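You operate a simulated robot arm through the tools that you are given. There is no shell and no other tool.

The job below is to be done with a simulated robot arm. You get a single attempt, and the scene is never put back.

Task
Put things in order on the counter under the tag rack. At the end: the orange driver from the counter under the tag rack stands where the white damp trap (jar) stood; the white damp trap stands where the white soft rinse bottle stood; the white soft rinse bottle is on the teal scrub board; the beige wax brush is on the grey folding board; whatever was shut is shut again. Leave all else as you found it, and nothing knocked over. Set down upright: soft rinse bottle.

The check looks at the end state, three seconds after you hand in, the way a careful person would. Anything else that was tipped, shoved, dropped, spilled or broken makes it a failure.

Robot
A 5-joint arm with a two-finger parallel gripper, fixed in place. Base frame: the origin is at the foot of the arm, x ahead of it, y to its left, z up; the work surface is at about z = 0. Readings come in cm, degrees, newtons and seconds.
With the tool pointing down near the work surface it reaches from about 26 to 68 cm from the base axis. Its first joint turns from -66.0 to 66.0 degrees. The tool tilts only in the upright plane through the base axis and itself; it spins freely about its own axis. Payload 2.9 kg.
The TCP is the grasp point between the finger pads, 3 cm short of the fingertips. In the tool frame z runs along the fingers and y along their closing line. Largest opening 11 cm; finger width 2, thickness 1; the body of the gripper, 4.8 by 11.2 cm, starts 5.5 cm behind the TCP.
Orientation is that of the tool frame in the base frame, as a unit quaternion [x, y, z, w]. With the fingers straight down and closing along the base's y, the tool's x points along the base's -x, its y along +y and its z along -z.

Tools
- The arm moves only by the tool apply_moves. Its argument "steps" is a list of rows, each a list of 7 numbers: the shift along the tool's x, y, z in units of 300 mm (1.0 is 300 mm), then the turn, a rotation vector about the tool's x, y, z in units of 180 degrees (1.0 is 180 degrees), then the closure, from 0 (fully open) to 1 (shut). In form: [[tx, ty, tz, rx, ry, rz, grip], ...]. A call has 1 to 20 rows; each row is the pose to reach, as a shift and turn from the pose commanded when the call began, along the tool's axes at that moment. A call with a number of a shift or a turn outside -1 to 1 is refused whole. A row lasts 0.2 s, in which the tool goes at most 5 cm and 8.6 degrees; a call with a longer step from one row to the next is refused whole, and so is a gripper value outside its range. A pose out of reach is approached as far as the arm can. The call stops where the force on the tool passes 40 N (or 10 N more than at its start, if that is more) or the arm is blocked; 0.2 s more then pass. Each finger travels about 10.8 cm/s and halts on what it meets, pressing with about 42 N; the grip force reading is that of the motor and also rises with nothing between the fingers. The clock runs only during rows and for 0.2 s after the last one: add rows that repeat a pose to give the fingers time. It gives the time, the measured TCP pose, the force on the tool (base axes), the opening and the grip force at its end, in the units of the frame above (readings bear some noise), with the torque about the TCP (base axes, N m) and any sound that the robot's microphone picked up, and new pictures: "views" is both (left out), scene, wrist or none.
- Cameras (640 x 400 px; columns grow to the right, rows downward): "scene" is fixed at [2.13, -44.06, 60.43]; the picture's right is [0.89, -0.46, 0.00], its down [-0.26, -0.52, -0.81] and it looks along [0.37, 0.73, -0.58] (base axes); focal length 368 px, centre (320, 200). "wrist" rides on the gripper at [7.2, 1.7, -10.3] in the tool frame; the picture's right is [-0.23, 0.97, 0.00], its down [-0.76, -0.18, -0.62] and it looks along [-0.61, -0.14, 0.78] (tool axes); focal length 222 px, centre (320, 200). There is no depth. A picture from a camera that has moved, and an enlarged one, comes with that camera's place and axes in the base frame and with its lens.
- enlarge(camera, box): a new picture of the part [left, top, right, bottom] of that camera's present view, enlarged. The clock stands still meanwhile.
- finish_job(): hands the job in; it is judged then, once.

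Nothing tells you positions but the pictures and the camera data. Unless the task says otherwise, let go and move clear before handing in.

The tools are called after ">>>" as a command line: name --pt "numbers of a row" for each row, then --argument value for the rest, lists and objects as JSON in quotes. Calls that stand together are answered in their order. apply_moves: Moves the arm, as the interface text tells. Its arguments: {"type":"object","properties":{"steps":{"type":"array","items":{"type":"array","items":{"type":"number"}}},"views":{"type":"string","enum":["both","scene","wrist","none"]}},"required":["steps"]} The other tools are called the same way: enlarge (camera, box) takes an enlarged picture of a part of a camera's view; finish_job () hands the job in.

At the start:

```text
time_s: 0.0
eef_pos: [47.51, 5.6, 31.55]
ee_rot: [0.0, 1.0, 0.0, 0.0]
wrist_force: [0.1, 0.5, 0.3]
wrist_torque: [-0.02, -0.01, -0.01]
finger_gap: 10.99
gripper_force: 0.0
```

scene: 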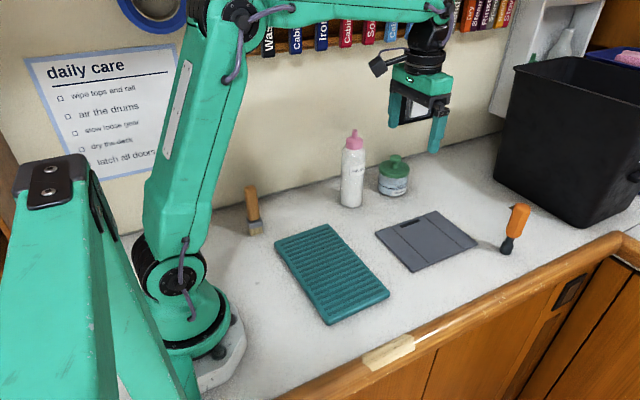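
wrist: 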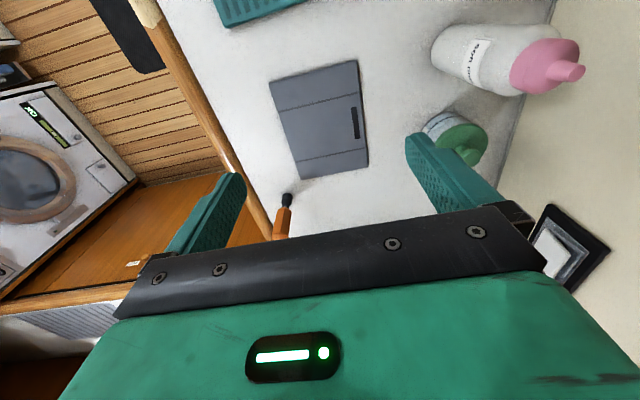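

I see a teal scrub board, a grey folding board, a bottle with a pink cap, a jar with a green lid, a brush near the back wall and an orange driver near the front edge. I'll enlarge the views first to locate them accurately.

>>> enlarge --camera "scene" --box '[220, 110, 420, 235]'

>>> enlarge --camera "scene" --box '[360, 140, 560, 265]'

>>> enlarge --camera "scene" --box '[220, 200, 420, 325]'

>>> enlarge --camera "scene" --box '[440, 0, 640, 125]'

>>> enlarge --camera "wrist" --box '[200, 0, 600, 250]'

```text
3.20 times, centred on (320, 172) of scene
camera zoom: at [2.13, -44.06, 60.43], right [0.89, -0.46, 0.0], down [-0.26, -0.52, -0.81], along [0.37, 0.73, -0.58], focal length 1177 px, centre (320, 288)
```

zoom: 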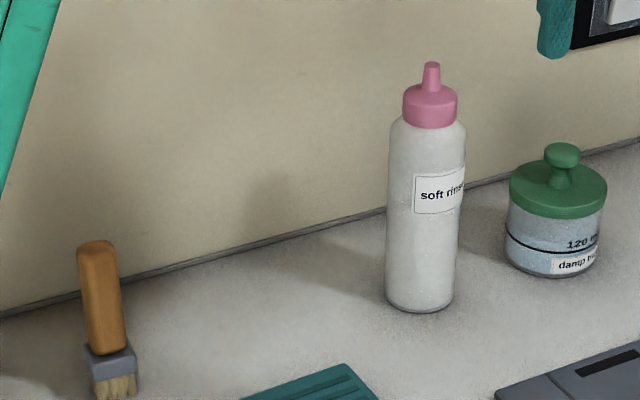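

```text
3.20 times, centred on (460, 202) of scene
camera zoom: at [2.13, -44.06, 60.43], right [0.89, -0.46, 0.0], down [-0.26, -0.52, -0.81], along [0.37, 0.73, -0.58], focal length 1177 px, centre (-128, 192)
```

zoom: 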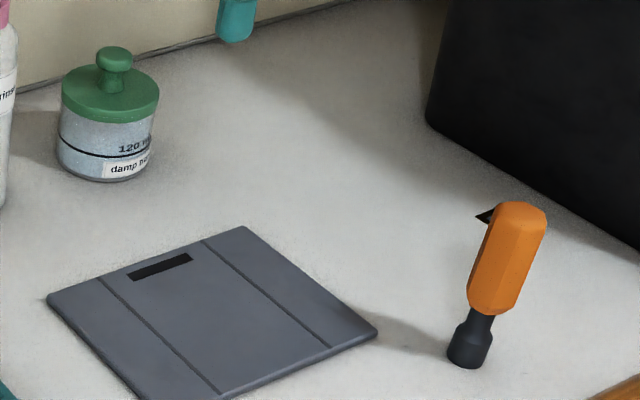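

```text
3.20 times, centred on (320, 262) of scene
camera zoom: at [2.13, -44.06, 60.43], right [0.89, -0.46, 0.0], down [-0.26, -0.52, -0.81], along [0.37, 0.73, -0.58], focal length 1177 px, centre (320, 0)
```

zoom: 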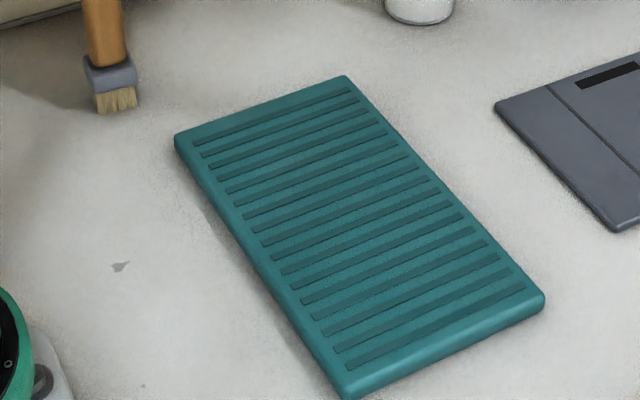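

```text
3.20 times, centred on (540, 62) of scene
camera zoom: at [2.13, -44.06, 60.43], right [0.89, -0.46, 0.0], down [-0.26, -0.52, -0.81], along [0.37, 0.73, -0.58], focal length 1177 px, centre (-384, 640)
```

zoom: 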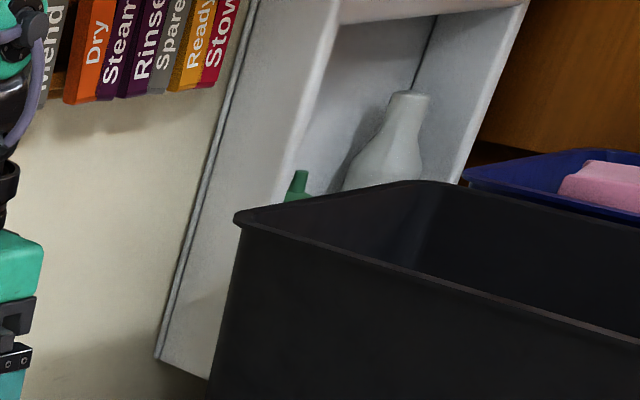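

```text
1.60 times, centred on (400, 125) of wrist
camera zoom: at [40.27, 7.3, 41.83], right [0.23, 0.97, 0.0], down [0.76, -0.18, 0.62], along [0.61, -0.14, -0.78], focal length 355 px, centre (192, 320)
```

zoom: 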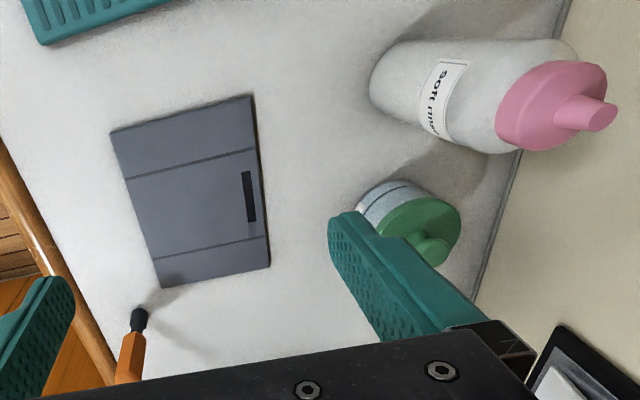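

The bottle stands at about (48.5, 26.8) and is roughly 21 cm tall. The jar is at about (62.7, 26.5), the driver at about (71, -7), the brush at about (20, 26), the teal board is centred near (30, 6) and the grey board near (56, 4.5). I'll move above the bottle to refine its position and enlarge a few details on the way.

>>> apply_moves --pt "-0.0055 0.1178 0 0 0 -0.0268 0" --pt "-0.011 0.2356 0 0 0 -0.0535 0" --pt "-0.0165 0.3533 0 0 0 -0.0803 0" --pt "-0.022 0.4711 0 0 0 -0.107 0" --pt "-0.0275 0.5889 0 0 0 -0.1338 0" --pt "-0.033 0.7067 0 0 0 -0.1606 0" --pt "-0.033 0.7067 0 0 0 -0.1606 0" --views "both"

>>> enlarge --camera "scene" --box '[470, 180, 570, 270]'

>>> enlarge --camera "wrist" --box '[200, 0, 520, 200]'

```text
time_s: 1.6
eef_pos: [48.49, 27.05, 31.18]
ee_rot: [-0.25, 0.968, 0.0, 0.0]
wrist_force: [-0.2, 0.3, 0.8]
wrist_torque: [0.02, 0.02, -0.03]
finger_gap: 11.01
gripper_force: 0.2
camera wrist: at [41.42, 24.95, 41.58], right [-0.27, 0.96, 0.0], down [0.75, 0.21, 0.62], along [0.6, 0.17, -0.78], focal length 222 px, centre (320, 200)
```

scene: 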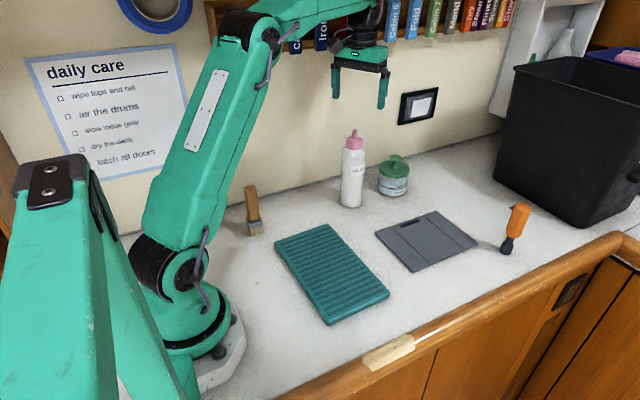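
wrist: 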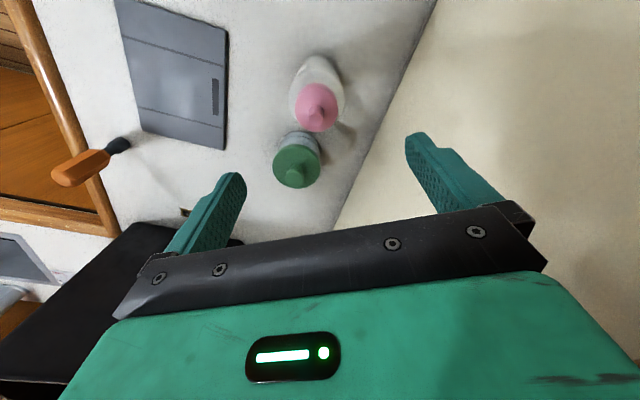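

```text
4.44 times, centred on (520, 225) of scene
camera zoom: at [2.13, -44.05, 60.43], right [0.89, -0.46, 0.0], down [-0.26, -0.52, -0.81], along [0.37, 0.73, -0.58], focal length 1634 px, centre (-569, 89)
```

zoom: 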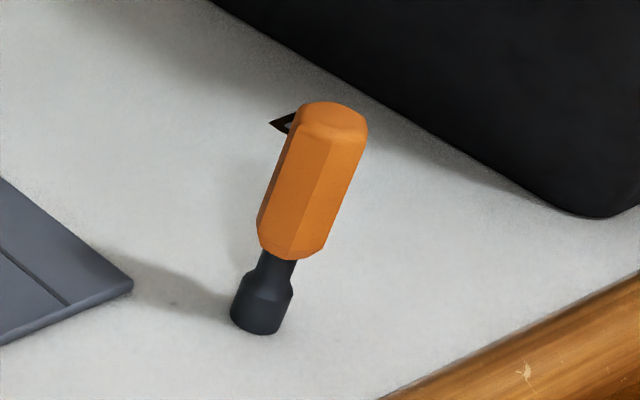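

```text
2.00 times, centred on (360, 100) of wrist
camera zoom: at [41.42, 24.95, 41.58], right [-0.27, 0.96, 0.0], down [0.75, 0.21, 0.62], along [0.6, 0.17, -0.78], focal length 444 px, centre (240, 400)
```

zoom: 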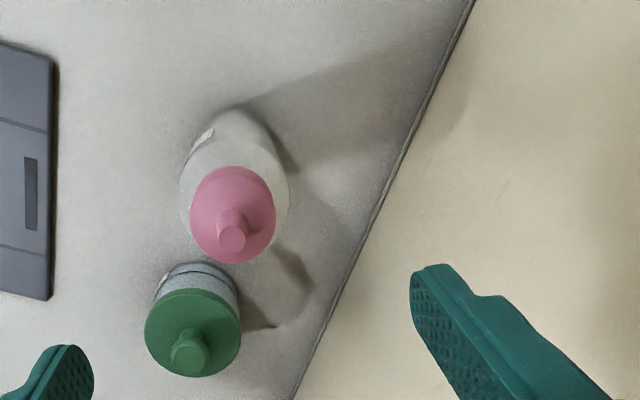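

The nozzle triangulates to about (47.8, 26.4, 22.1). I'll correct sideways and go partway down to check that the fingers straddle the bottle.

>>> apply_moves --pt "0.0155 -0.004 0 0 0 0 0" --pt "0.031 -0.0077 0.075 0 0 0 0" --pt "0.031 -0.0077 0.15 0 0 0 0" --pt "0.031 -0.0077 0.2 0 0 0 0" --pt "0.031 -0.0077 0.2 0 0 0 0" --views "both"

>>> enlarge --camera "wrist" --box '[200, 0, 520, 200]'

>>> enlarge --camera "scene" --box '[280, 60, 440, 220]'

```text
time_s: 2.8
eef_pos: [47.98, 26.38, 25.47]
ee_rot: [-0.249, 0.968, 0.0, 0.001]
wrist_force: [-0.2, 0.7, 0.6]
wrist_torque: [-0.02, 0.04, -0.03]
finger_gap: 10.97
gripper_force: 0.1
camera wrist: at [40.71, 24.18, 35.79], right [-0.27, 0.96, 0.0], down [0.75, 0.21, 0.62], along [0.6, 0.17, -0.78], focal length 222 px, centre (320, 200)
```

scene: 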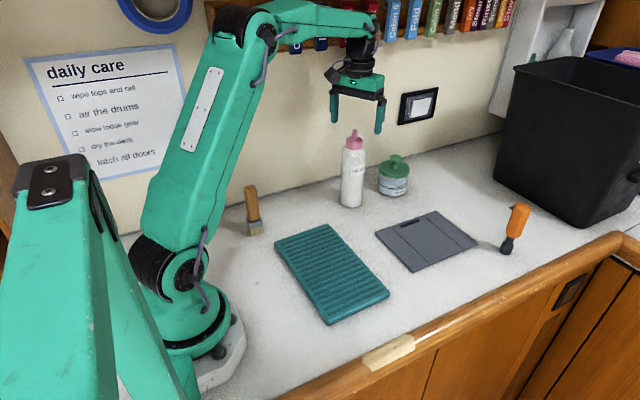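
wrist: 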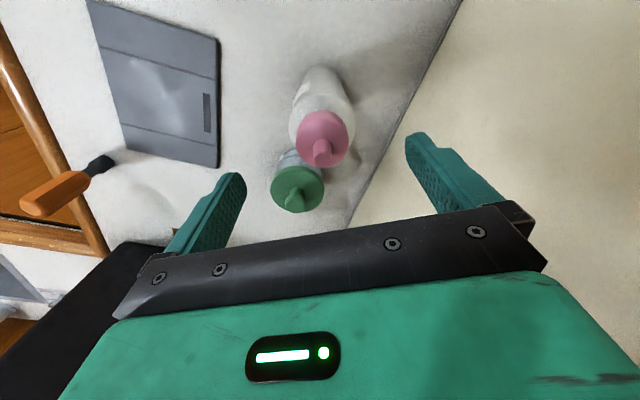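

```text
2.00 times, centred on (360, 100) of wrist
camera zoom: at [40.71, 24.18, 35.79], right [-0.27, 0.96, 0.0], down [0.75, 0.21, 0.62], along [0.6, 0.17, -0.78], focal length 444 px, centre (240, 400)
```

zoom: 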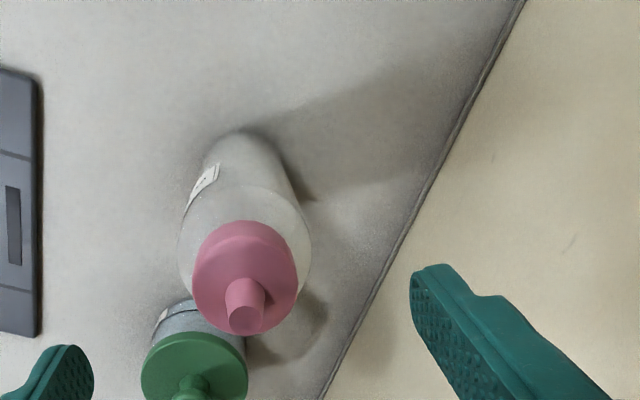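

```text
2.50 times, centred on (360, 140) of scene
camera zoom: at [2.13, -44.06, 60.43], right [0.89, -0.46, 0.0], down [-0.26, -0.52, -0.81], along [0.37, 0.73, -0.58], focal length 919 px, centre (220, 350)
```

zoom: 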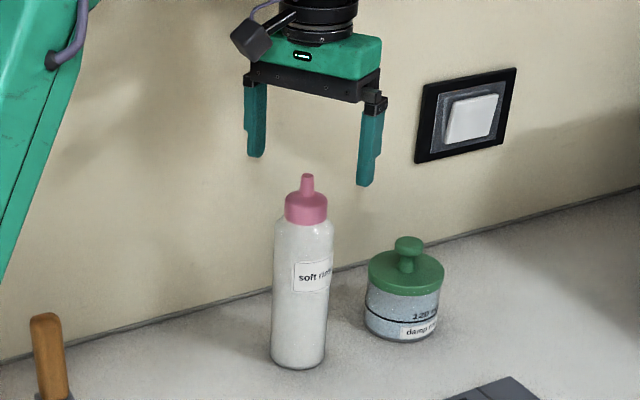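

The TCP is centred over the bottle to within a few millimetres. I'll go down until the pads are on the upper body, with the gripper body just above the nozzle.

>>> apply_moves --pt "0.003 0 0.08 0 0 0 0" --pt "0.003 0 0.16 0 0 0 0" --pt "0.003 0 0.22 0 0 0 0" --pt "0.003 0 0.262 0 0 0 0" --pt "0.003 0 0.262 0 0 0 0" --views "both"

>>> enlarge --camera "scene" --box '[280, 80, 440, 220]'

```text
time_s: 4.0
eef_pos: [47.72, 26.3, 17.77]
ee_rot: [-0.25, 0.968, 0.0, 0.0]
wrist_force: [-0.1, 0.0, -0.1]
wrist_torque: [0.02, 0.0, 0.0]
finger_gap: 10.97
gripper_force: 0.1
camera wrist: at [40.5, 24.09, 28.0], right [-0.27, 0.96, 0.0], down [0.75, 0.21, 0.62], along [0.6, 0.17, -0.78], focal length 222 px, centre (320, 200)
```

scene: 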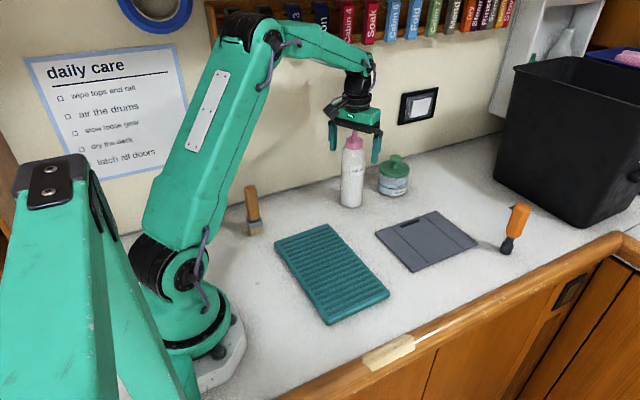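
wrist: 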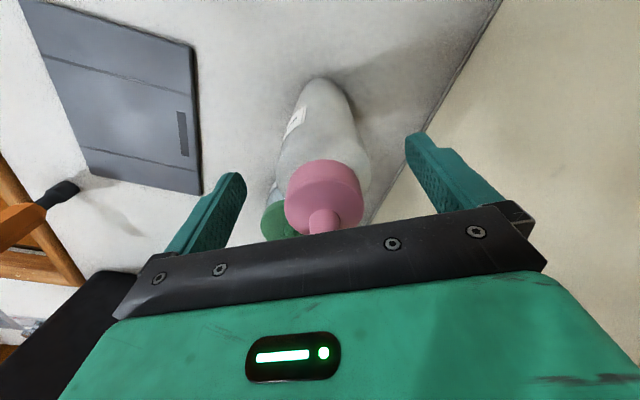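

```text
2.86 times, centred on (360, 150) of scene
camera zoom: at [2.13, -44.06, 60.43], right [0.89, -0.46, 0.0], down [-0.26, -0.52, -0.81], along [0.37, 0.73, -0.58], focal length 1051 px, centre (206, 343)
```

zoom: 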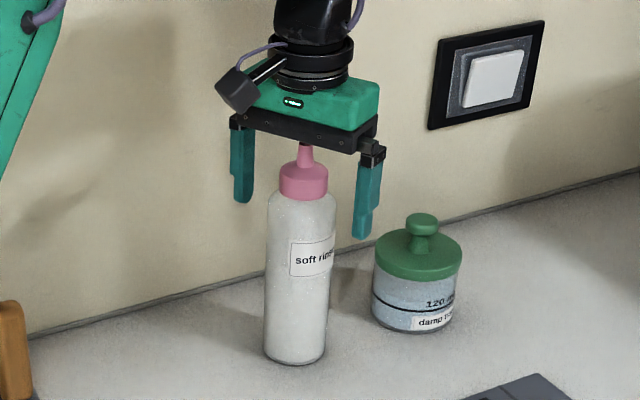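

There's about 1 cm of clearance above the nozzle. I'll lower another 0.5 cm and close on the bottle.

>>> apply_moves --pt "0 0.003 0.0167 0 0 0 0" --pt "0 0.003 0.0167 0 0 0 0.3" --pt "0 0.003 0.0167 0 0 0 0.6" --pt "0 0.003 0.0167 0 0 0 1" --pt "0 0.003 0.0167 0 0 0 1" --pt "0 0.003 0.0167 0 0 0 1" --views "both"

>>> enlarge --camera "scene" --box '[280, 80, 440, 220]'

```text
time_s: 5.4
eef_pos: [47.63, 26.17, 17.22]
ee_rot: [-0.25, 0.968, 0.0, -0.001]
wrist_force: [0.6, 1.3, 0.2]
wrist_torque: [0.1, -0.04, 0.05]
finger_gap: 5.94
gripper_force: 42.6
camera wrist: at [40.5, 24.14, 27.56], right [-0.27, 0.96, 0.0], down [0.75, 0.21, 0.62], along [0.6, 0.17, -0.78], focal length 222 px, centre (320, 200)
```

scene: 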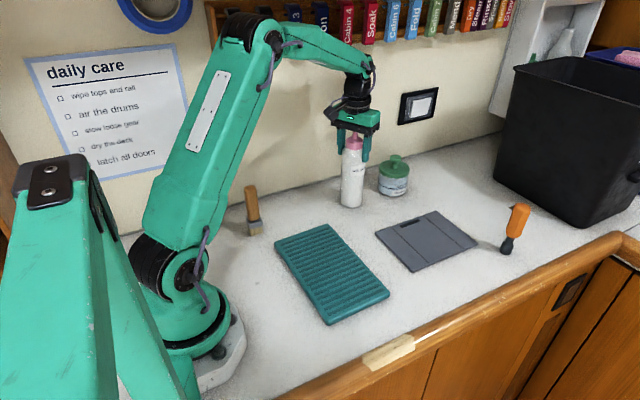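
wrist: 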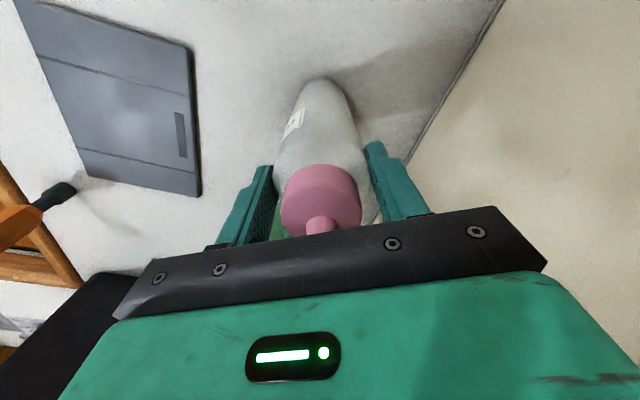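

```text
2.86 times, centred on (360, 150) of scene
camera zoom: at [2.13, -44.06, 60.43], right [0.89, -0.46, 0.0], down [-0.26, -0.52, -0.81], along [0.37, 0.73, -0.58], focal length 1051 px, centre (206, 343)
```

zoom: 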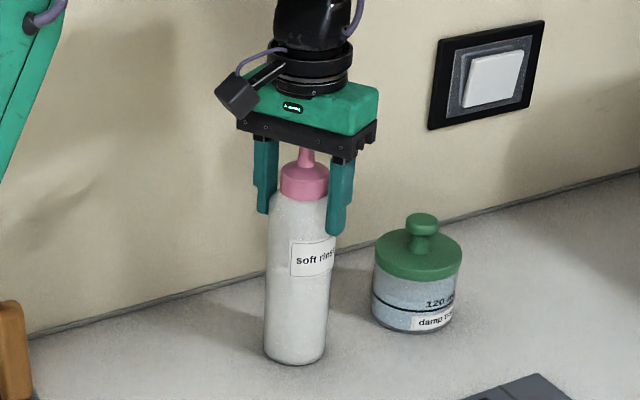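

The gap of 5.94 cm matches the body diameter, so the grip is good. I'll lift the bottle straight up and check it.

>>> apply_moves --pt "0 0.003 0.0 0 0 0 1" --pt "0 0.003 -0.04 0 0 0 1" --pt "0 0.003 -0.1 0 0 0 1" --pt "0 0.003 -0.17 0 0 0 1" --pt "0 0.003 -0.24 0 0 0 1" --pt "0 0.003 -0.24 0 0 0 1" --views "both"

>>> enlarge --camera "scene" --box '[280, 80, 440, 220]'

```text
time_s: 6.8
eef_pos: [47.71, 26.29, 24.46]
ee_rot: [-0.249, 0.968, 0.0, 0.0]
wrist_force: [-0.3, 0.4, -2.9]
wrist_torque: [-0.03, -0.03, 0.0]
finger_gap: 5.97
gripper_force: 41.7
camera wrist: at [40.47, 24.2, 34.75], right [-0.27, 0.96, 0.0], down [0.75, 0.21, 0.62], along [0.6, 0.17, -0.78], focal length 222 px, centre (320, 200)
```

scene: 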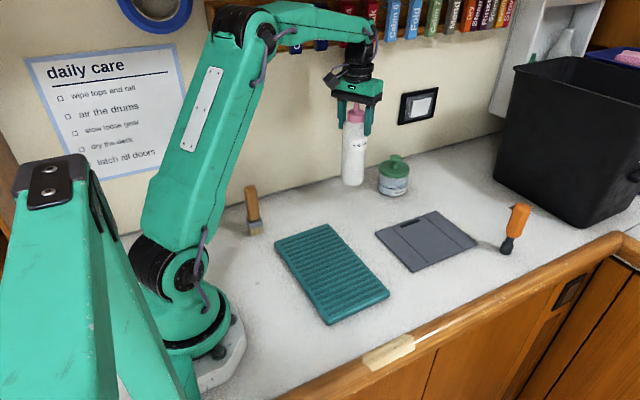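
wrist: 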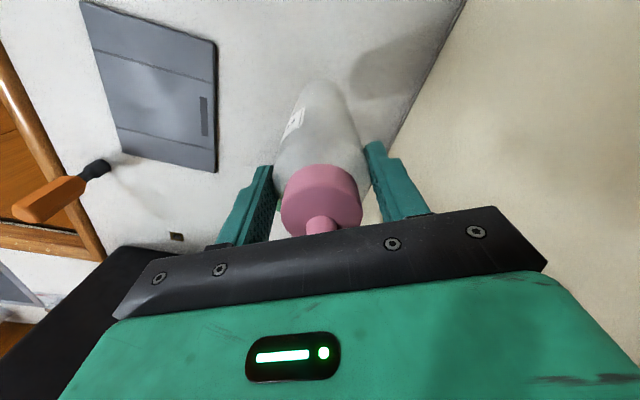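

```text
2.86 times, centred on (360, 150) of scene
camera zoom: at [2.13, -44.05, 60.43], right [0.89, -0.46, 0.0], down [-0.26, -0.52, -0.81], along [0.37, 0.72, -0.58], focal length 1051 px, centre (206, 343)
```

zoom: 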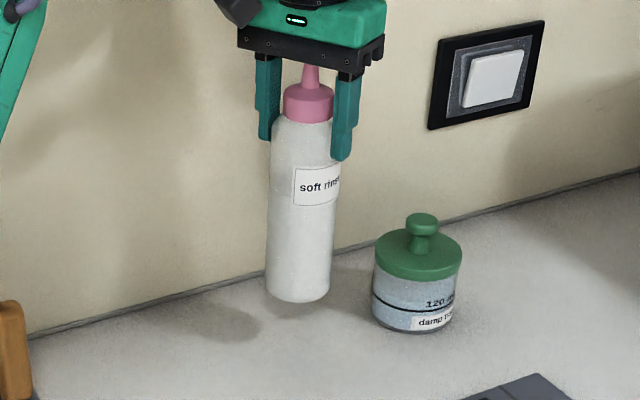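

The bottle hangs vertically, weighing about 3 N. I'll carry it over the teal board to roughly (32, 10).

>>> apply_moves --pt "0.04 -0.0124 0 0 0 0 1" --pt "0.11 -0.0341 0 0 0 0 1" --pt "0.2 -0.062 0 0 0 0 1" --pt "0.3 -0.093 0 0 0 0 1" --pt "0.4 -0.1241 0 0 0 0 1" --pt "0.5 -0.1551 0 0 0 0 1" --pt "0.59 -0.183 0 0 0 0 1" --pt "0.66 -0.2047 0 0 0 0 1" --pt "0.7 -0.2171 0 0 0 0 1" --pt "0.718 -0.2227 0 0 0 0 1" --pt "0.718 -0.2227 0 0 0 0 1" --views "both"

>>> enlarge --camera "scene" --box '[240, 120, 440, 330]'

```text
time_s: 9.2
eef_pos: [32.07, 10.07, 24.43]
ee_rot: [-0.25, 0.968, 0.0, -0.001]
wrist_force: [-1.0, 0.7, -2.6]
wrist_torque: [-0.02, 0.0, 0.02]
finger_gap: 5.96
gripper_force: 42.3
camera wrist: at [24.87, 7.94, 34.67], right [-0.27, 0.96, 0.0], down [0.75, 0.21, 0.62], along [0.6, 0.17, -0.78], focal length 222 px, centre (320, 200)
```

scene: 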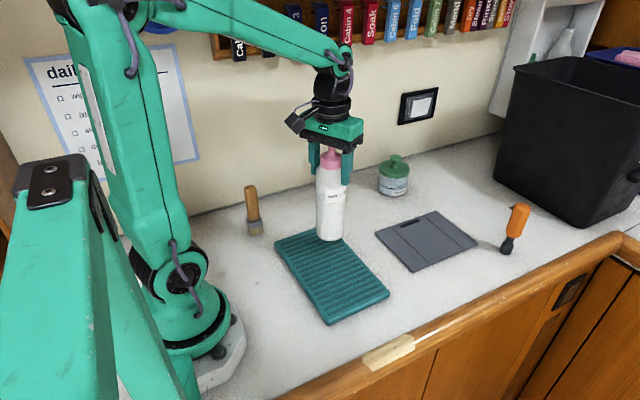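
wrist: 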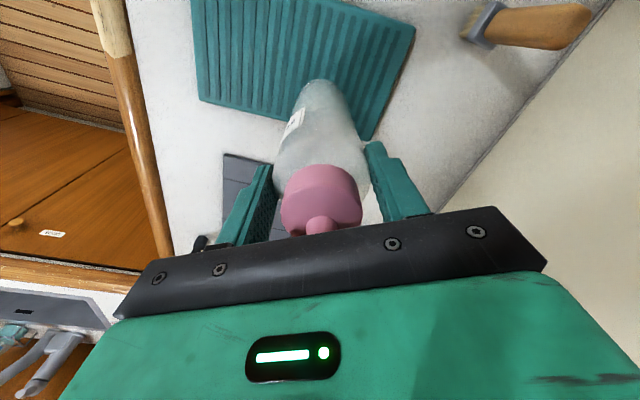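

```text
1.90 times, centred on (340, 225) of scene
camera zoom: at [2.13, -44.06, 60.43], right [0.89, -0.46, 0.0], down [-0.26, -0.52, -0.81], along [0.37, 0.73, -0.58], focal length 700 px, centre (282, 152)
```

zoom: 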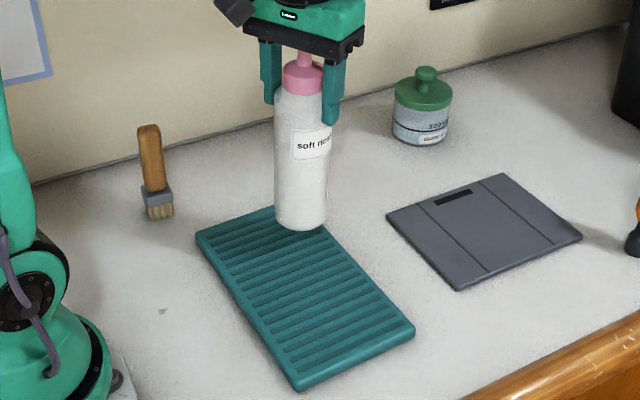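

The bottle hangs over the board as planned. I'll lower to just above the ridges.

>>> apply_moves --pt "0 0 0.05 0 0 0 1" --pt "0 0 0.1 0 0 0 1" --pt "0 0 0.14 0 0 0 1" --pt "0 0 0.165 0 0 0 1" --pt "0 0 0.175 0 0 0 1" --pt "0 0 0.175 0 0 0 1" --views "scene"

>>> enlarge --camera "scene" --box '[270, 180, 400, 330]'

```text
time_s: 10.6
eef_pos: [32.02, 10.09, 19.14]
ee_rot: [-0.25, 0.968, 0.0, 0.0]
wrist_force: [-0.3, 0.1, -2.5]
wrist_torque: [-0.01, 0.04, -0.04]
finger_gap: 5.95
gripper_force: 41.6
```

scene: 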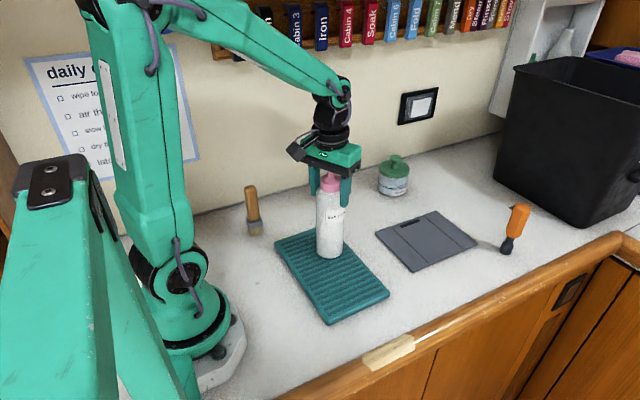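

```text
2.67 times, centred on (335, 255) of scene
camera zoom: at [2.13, -44.05, 60.43], right [0.89, -0.46, 0.0], down [-0.26, -0.52, -0.81], along [0.37, 0.73, -0.58], focal length 981 px, centre (280, 53)
```

zoom: 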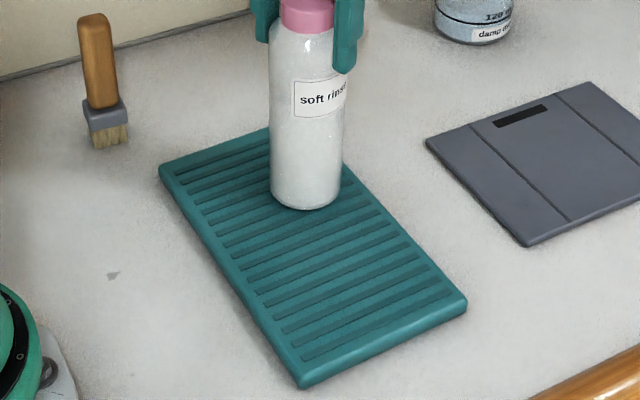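

The base looks nearly at the ridge tops. I'll lower in 1 mm steps and watch the force.

>>> apply_moves --pt "0 0 0.0033 0 0 0 1" --pt "0 0 0.0067 0 0 0 1" --pt "0 0 0.01 0 0 0 1" --pt "0 0 0.01 0 0 0 1" --views "none"

```text
time_s: 11.6
eef_pos: [31.98, 10.1, 18.92]
ee_rot: [-0.249, 0.968, 0.0, 0.002]
wrist_force: [-2.3, -2.3, 5.5]
wrist_torque: [-0.27, 0.2, 0.01]
finger_gap: 5.95
gripper_force: 41.9
```

The bottle has touched the board, with the force up by about 8 N. I'll open gently and check before rising.

>>> apply_moves --pt "0 0 0 0 0 0 0.45" --pt "0 0 0 0 0 0 0.4" --pt "0 0 0 0 0 0 0.3" --pt "0 0 0 0 0 0 0.15" --pt "0 0 0 0 0 0 0.0" --pt "0 0 0 0 0 0 0.0" --views "both"

>>> enlarge --camera "scene" --box '[270, 140, 400, 290]'

```text
time_s: 13.0
eef_pos: [31.94, 10.17, 18.83]
ee_rot: [-0.249, 0.969, 0.001, 0.0]
wrist_force: [-0.4, -0.9, -0.4]
wrist_torque: [0.0, 0.0, -0.01]
finger_gap: 11.0
gripper_force: 0.1
camera wrist: at [24.85, 8.01, 29.1], right [-0.27, 0.96, 0.0], down [0.75, 0.21, 0.62], along [0.6, 0.17, -0.78], focal length 222 px, centre (320, 200)
```

scene: 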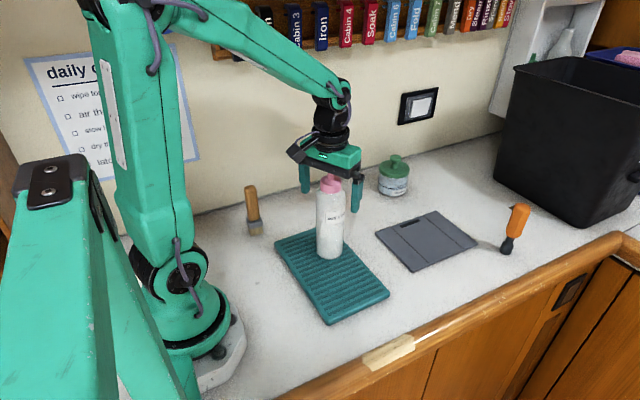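
wrist: 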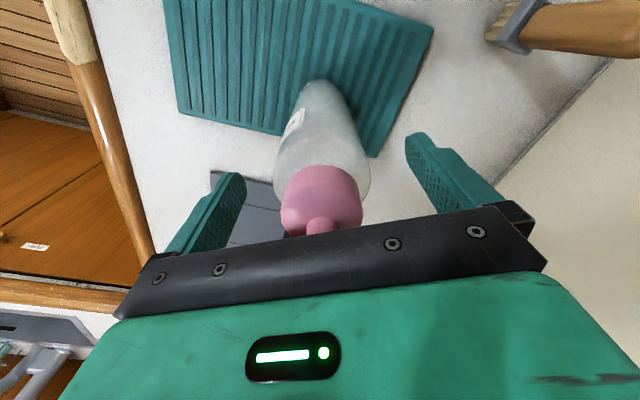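

```text
2.67 times, centred on (335, 215) of scene
camera zoom: at [2.13, -44.06, 60.43], right [0.89, -0.46, 0.0], down [-0.26, -0.52, -0.81], along [0.37, 0.73, -0.58], focal length 981 px, centre (280, 160)
```

zoom: 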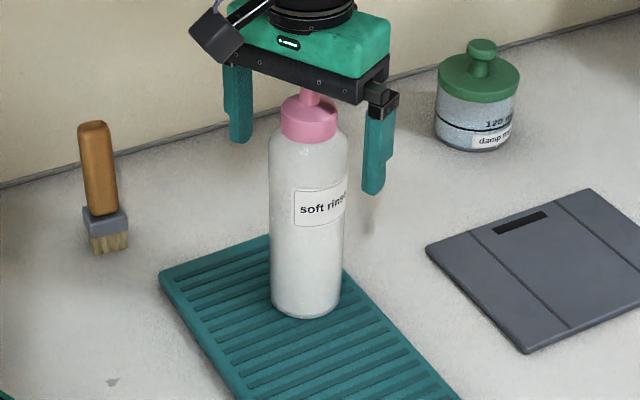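

The bottle is standing on the teal board. I'll rise clear and move toward the jar, spinning the tool so the camera ends up on the upper side when I tilt to grip the jar's body below its lid.

>>> apply_moves --pt "0 0 -0.06 0 0 0 0" --pt "0 0 -0.18 0 0 0 0" --pt "0 0 -0.31 0 0 0 0" --pt "0 0 -0.4333 0 0 0 0" --pt "-0.0414 0.0052 -0.4333 0 0 -0.0465 0" --pt "-0.0828 0.0103 -0.4333 0 0 -0.093 0" --pt "-0.1242 0.0155 -0.4333 0 0 -0.1395 0" --pt "-0.1656 0.0207 -0.4333 0 0 -0.186 0" --pt "-0.207 0.0258 -0.4333 0 0 -0.2325 0" --pt "-0.2484 0.031 -0.4333 0 0 -0.279 0" --pt "-0.2898 0.0362 -0.4333 0 0 -0.3255 0" --pt "-0.3312 0.0413 -0.4333 0 0 -0.372 0" --pt "-0.3726 0.0465 -0.4333 0 0 -0.4185 0" --pt "-0.414 0.0517 -0.4333 0 0 -0.465 0" --pt "-0.4554 0.0568 -0.4333 0 0 -0.5115 0" --pt "-0.497 0.062 -0.4333 0 0 -0.558 0" --pt "-0.497 0.062 -0.4333 0 0 -0.558 0" --views "both"

```text
time_s: 16.6
eef_pos: [44.23, 18.96, 31.81]
ee_rot: [0.904, -0.427, 0.0, 0.0]
wrist_force: [0.0, -0.9, 0.3]
wrist_torque: [0.01, -0.04, -0.02]
finger_gap: 11.04
gripper_force: 0.1
camera wrist: at [47.55, 12.18, 42.18], right [-0.9, -0.44, 0.0], down [-0.35, 0.7, 0.62], along [-0.28, 0.56, -0.78], focal length 222 px, centre (320, 200)
```

scene: 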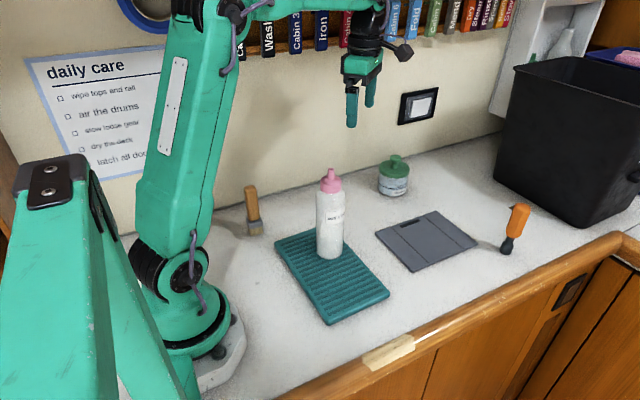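
wrist: 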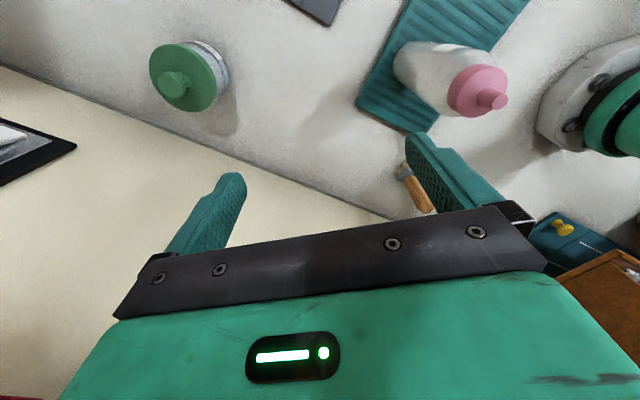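

I now have a good second view of the jar, so I'll enlarge it to triangulate.

>>> enlarge --camera "wrist" --box '[110, 10, 270, 140]'

>>> enlarge --camera "scene" --box '[350, 140, 430, 205]'

>>> enlarge --camera "wrist" --box '[350, 20, 530, 220]'

```text
3.08 times, centred on (190, 75) of wrist
camera zoom: at [47.55, 12.18, 42.18], right [-0.9, -0.44, 0.0], down [-0.35, 0.7, 0.62], along [-0.28, 0.56, -0.78], focal length 684 px, centre (720, 585)
```

zoom: 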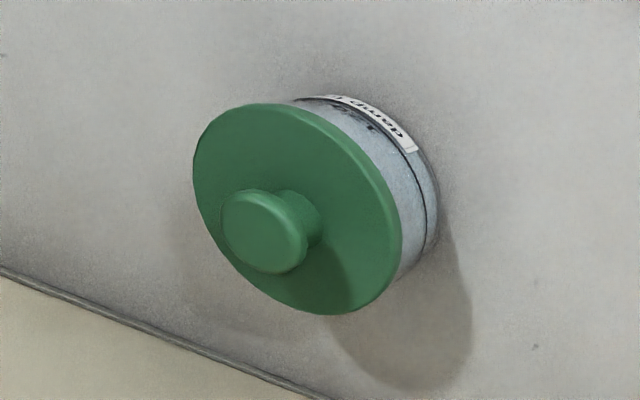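

```text
6.15 times, centred on (390, 172) of scene
camera zoom: at [2.13, -44.05, 60.43], right [0.89, -0.46, 0.0], down [-0.26, -0.52, -0.81], along [0.37, 0.73, -0.58], focal length 2263 px, centre (-111, 369)
```

zoom: 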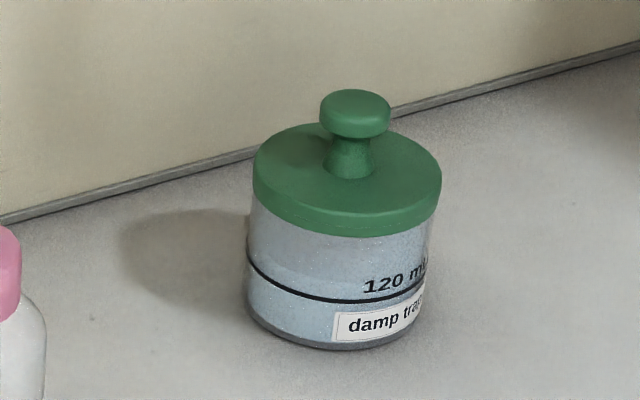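

```text
2.00 times, centred on (440, 120) of wrist
camera zoom: at [47.55, 12.18, 42.18], right [-0.9, -0.44, 0.0], down [-0.35, 0.7, 0.62], along [-0.28, 0.56, -0.78], focal length 444 px, centre (80, 360)
```

zoom: 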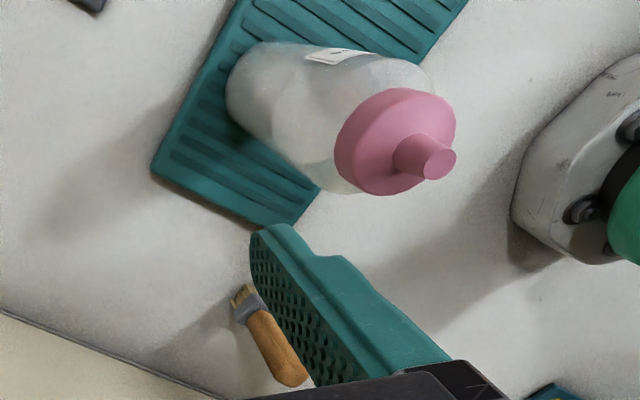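

The jar triangulates to about (61.65, 26.15), with the knob top at about z = 11.1 and the lid rim at about 6.6. I'll finish the spin and move to a pre-grasp point above and in front of the jar.

>>> apply_moves --pt "0.0114 -0.0376 0.029 0 0 -0.0455 0" --pt "0.0229 -0.0752 0.0581 0 0 -0.0909 0" --pt "0.0343 -0.1128 0.0871 0 0 -0.1364 0" --pt "0.0457 -0.1504 0.1161 0 0 -0.1818 0" --pt "0.0572 -0.1881 0.1452 0 0 -0.2273 0" --pt "0.0686 -0.2257 0.1742 0 0 -0.2727 0" --pt "0.08 -0.2633 0.2032 0 0 -0.3182 0" --pt "0.0915 -0.3009 0.2323 0 0 -0.3636 0" --pt "0.1029 -0.3385 0.2613 0 0 -0.4091 0" --pt "0.1029 -0.3385 0.2613 0 0 -0.4091 0" --views "both"

```text
time_s: 18.8
eef_pos: [52.66, 24.02, 24.41]
ee_rot: [0.989, 0.147, 0.0, 0.0]
wrist_force: [0.5, -0.1, -0.2]
wrist_torque: [0.01, 0.0, 0.0]
finger_gap: 10.99
gripper_force: 0.0
out of reach, approached as far as the arm can: row 9, 10
camera wrist: at [60.14, 24.42, 34.81], right [0.07, -1.0, 0.0], down [-0.78, -0.05, 0.62], along [-0.62, -0.04, -0.78], focal length 222 px, centre (320, 200)
```

scene: 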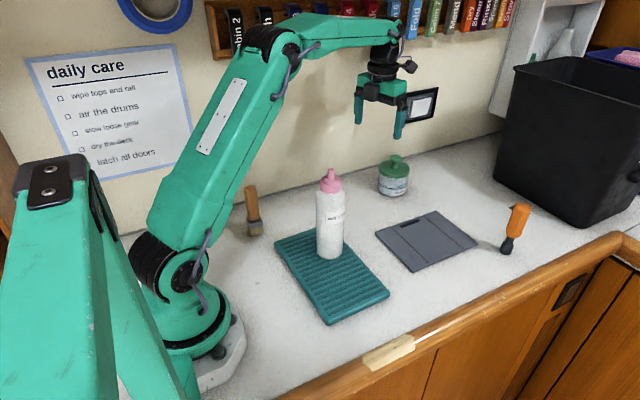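
wrist: 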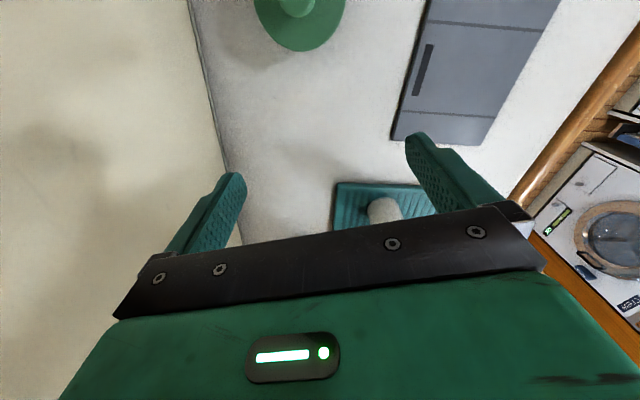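

The arm can't fully flip the tool, since the spin joint is near its limit. I'll unwind back to the normal orientation with the camera on the base side, which also clears everything at a 40° tilt.

>>> apply_moves --pt "0 0 0 0 0 0.0467 0" --pt "0 0 0 0 0 0.0933 0" --pt "0 0 0 0 0 0.14 0" --pt "0 0 0 0 0 0.1867 0" --pt "0 0 0 0 0 0.2333 0" --pt "0 0 0 0 0 0.28 0" --pt "0 0 0 0 0 0.3267 0" --pt "0 0 0 0 0 0.3733 0" --pt "0 0 0 0 0 0.42 0" --pt "0 0 0 0 0 0.4667 0" --pt "0 0 0 0 0 0.5133 0" --pt "0 0 0 0 0 0.5133 0" --views "none"

```text
time_s: 21.4
eef_pos: [52.81, 24.14, 24.45]
ee_rot: [0.79, -0.613, 0.0, 0.0]
wrist_force: [-0.4, -0.8, 0.1]
wrist_torque: [-0.01, -0.02, 0.01]
finger_gap: 11.01
gripper_force: 0.1
```

>>> apply_moves --pt "0.005 -0.0029 0.0014 0 0 0.0453 0" --pt "0.0099 -0.0058 0.0029 0 0 0.0906 0" --pt "0.0149 -0.0087 0.0043 0 0 0.1358 0" --pt "0.0198 -0.0116 0.0057 0 0 0.1811 0" --pt "0.0248 -0.0145 0.0072 0 0 0.2264 0" --pt "0.0297 -0.0173 0.0086 0 0 0.2717 0" --pt "0.0347 -0.0202 0.01 0 0 0.317 0" --pt "0.0396 -0.0231 0.0114 0 0 0.3622 0" --pt "0.0446 -0.026 0.0129 0 0 0.4075 0" --pt "0.0495 -0.0289 0.0143 0 0 0.4528 0" --pt "0.0495 -0.0289 0.0143 0 0 0.4528 0" --views "both"

```text
time_s: 23.8
eef_pos: [53.89, 22.89, 24.13]
ee_rot: [-0.198, 0.98, 0.0, -0.001]
wrist_force: [0.0, -0.3, 1.5]
wrist_torque: [-0.02, -0.02, -0.01]
finger_gap: 10.99
gripper_force: 0.2
camera wrist: at [46.57, 21.5, 34.42], right [-0.17, 0.99, 0.0], down [0.77, 0.13, 0.62], along [0.61, 0.11, -0.78], focal length 222 px, centre (320, 200)
```

scene: 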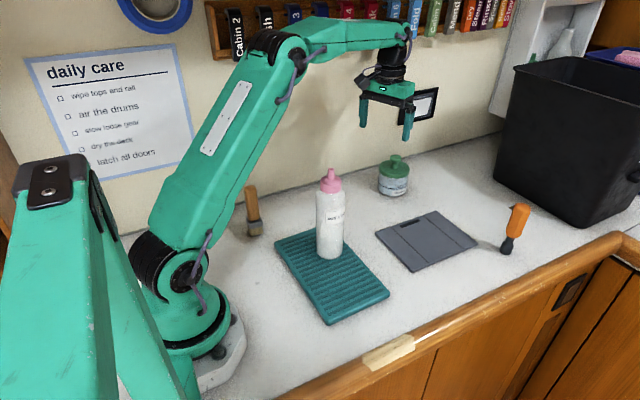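
wrist: 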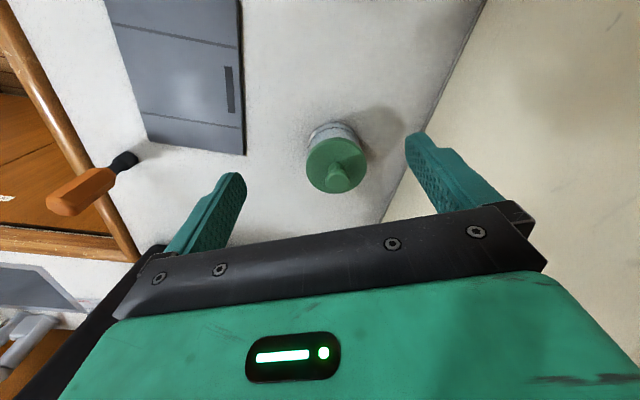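

The tool is back in the normal orientation at the pre-grasp spot. I'll zoom in on the jar to confirm its position sideways.

>>> enlarge --camera "wrist" --box '[270, 100, 430, 200]'

```text
4.00 times, centred on (350, 150) of wrist
camera zoom: at [46.57, 21.5, 34.42], right [-0.17, 0.99, 0.0], down [0.77, 0.13, 0.62], along [0.61, 0.11, -0.78], focal length 888 px, centre (200, 400)
```

zoom: 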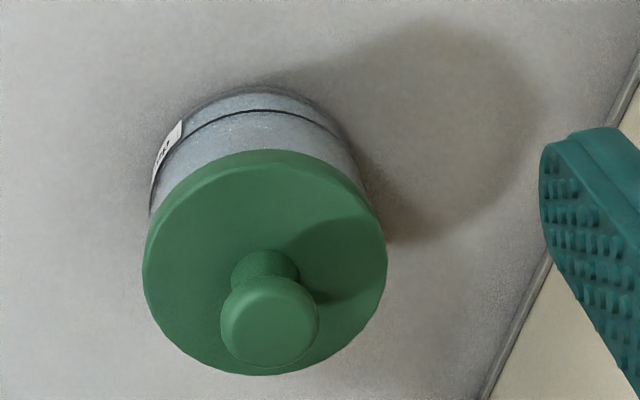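

The jar is confirmed at about (61.6, 26.2). I'll tilt 40° outward and descend to the pre-grasp point.

>>> apply_moves --pt "0.0003 0.0005 0.05 0 -0.0317 0 0" --pt "0.0007 0.001 0.1 0 -0.0635 0 0" --pt "0.001 0.0015 0.15 0 -0.0952 0 0" --pt "0.0013 0.002 0.2 0 -0.127 0 0" --pt "0.0017 0.0025 0.25 0 -0.1587 0 0" --pt "0.002 0.003 0.3 0 -0.1905 0 0" --pt "0.0023 0.003 0.3547 0 -0.2222 0 0" --pt "0.0023 0.003 0.3547 0 -0.2222 0 0" --views "both"

>>> enlarge --camera "scene" --box '[330, 80, 470, 210]'

```text
time_s: 25.6
eef_pos: [53.79, 22.9, 13.43]
ee_rot: [-0.187, 0.921, 0.068, 0.336]
wrist_force: [0.9, -0.4, 0.5]
wrist_torque: [-0.02, 0.02, -0.05]
finger_gap: 11.02
gripper_force: 0.1
camera wrist: at [41.92, 19.58, 16.77], right [-0.22, 0.96, 0.15], down [0.24, -0.09, 0.97], along [0.95, 0.25, -0.21], focal length 222 px, centre (320, 200)
```

scene: 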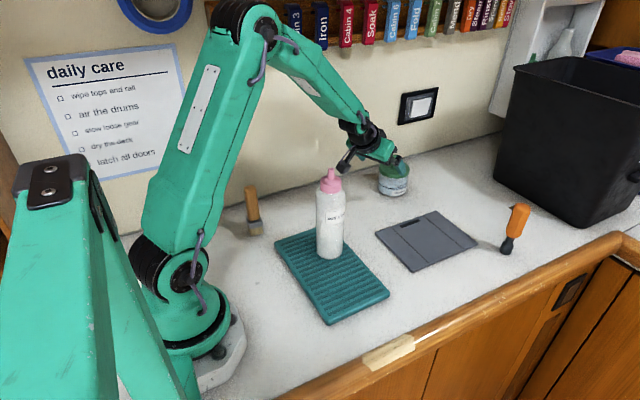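
wrist: 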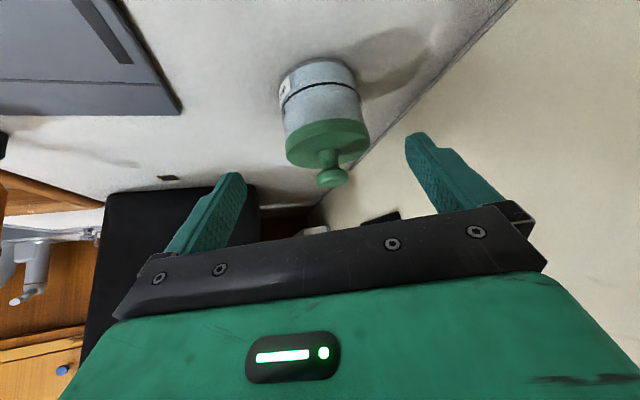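

```text
3.08 times, centred on (400, 145) of scene
camera zoom: at [2.13, -44.06, 60.43], right [0.89, -0.46, 0.0], down [-0.26, -0.52, -0.81], along [0.37, 0.73, -0.58], focal length 1132 px, centre (74, 369)
```

zoom: 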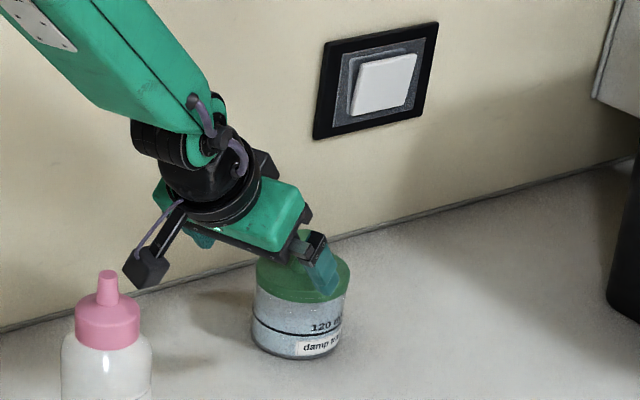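

The tilt is good and the jar sits between the fingers. I'll advance most of the way along the tool axis and check.

>>> apply_moves --pt "0 0 0.06 0 0 0 0" --pt "0 0 0.12 0 0 0 0" --pt "0 0 0.18 0 0 0 0" --pt "0 0 0.24 0 0 0 0" --pt "0 0 0.28 0 0 0 0" --pt "0 0 0.28 0 0 0 0" --views "both"

>>> enlarge --camera "scene" --box '[330, 100, 450, 210]'

>>> enlarge --camera "wrist" --box '[200, 50, 480, 250]'

```text
time_s: 27.0
eef_pos: [58.81, 24.92, 6.94]
ee_rot: [-0.188, 0.921, 0.069, 0.336]
wrist_force: [0.0, 0.6, -0.9]
wrist_torque: [-0.04, 0.03, 0.0]
finger_gap: 11.01
gripper_force: 0.0
camera wrist: at [46.87, 21.67, 10.14], right [-0.22, 0.96, 0.15], down [0.24, -0.09, 0.97], along [0.95, 0.25, -0.21], focal length 222 px, centre (320, 200)
```

scene: 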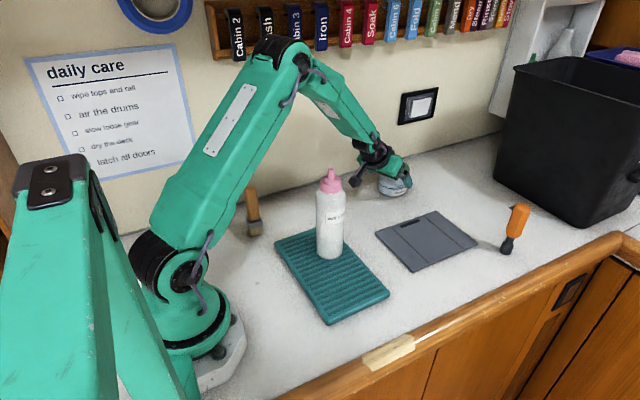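
wrist: 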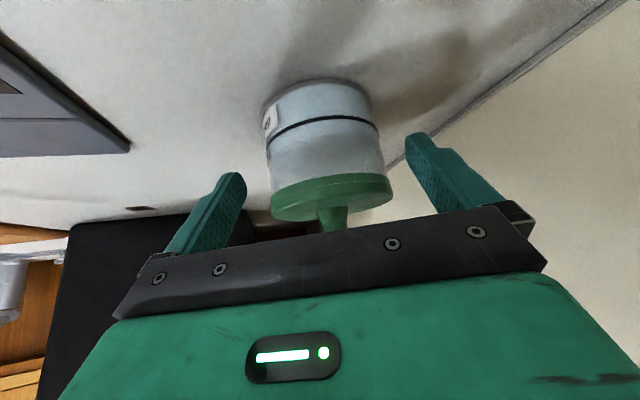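

```text
3.64 times, centred on (390, 155) of scene
camera zoom: at [2.13, -44.06, 60.43], right [0.89, -0.46, 0.0], down [-0.26, -0.52, -0.81], along [0.37, 0.73, -0.58], focal length 1337 px, centre (66, 364)
```

zoom: 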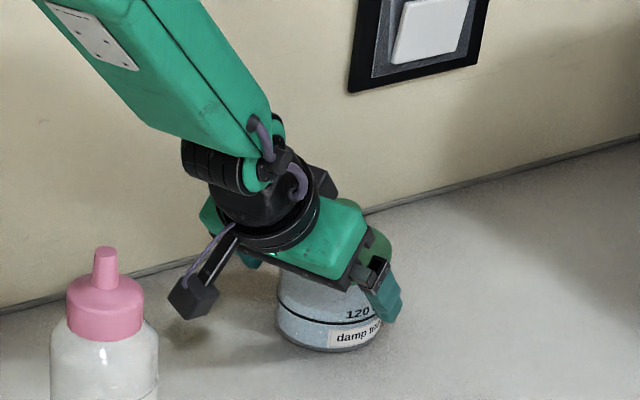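

```text
2.00 times, centred on (340, 150) of wrist
camera zoom: at [46.87, 21.67, 10.14], right [-0.22, 0.96, 0.15], down [0.24, -0.09, 0.97], along [0.95, 0.25, -0.21], focal length 444 px, centre (280, 300)
```

zoom: 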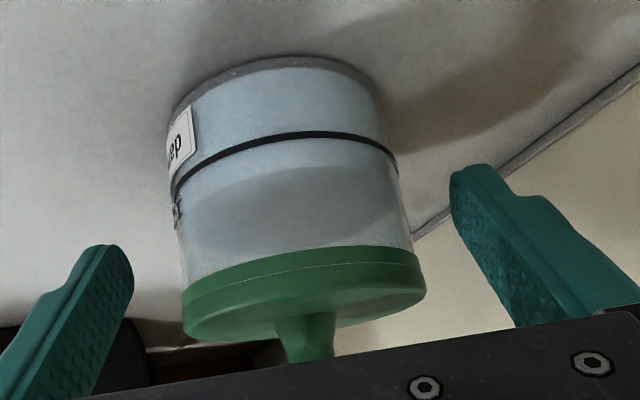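

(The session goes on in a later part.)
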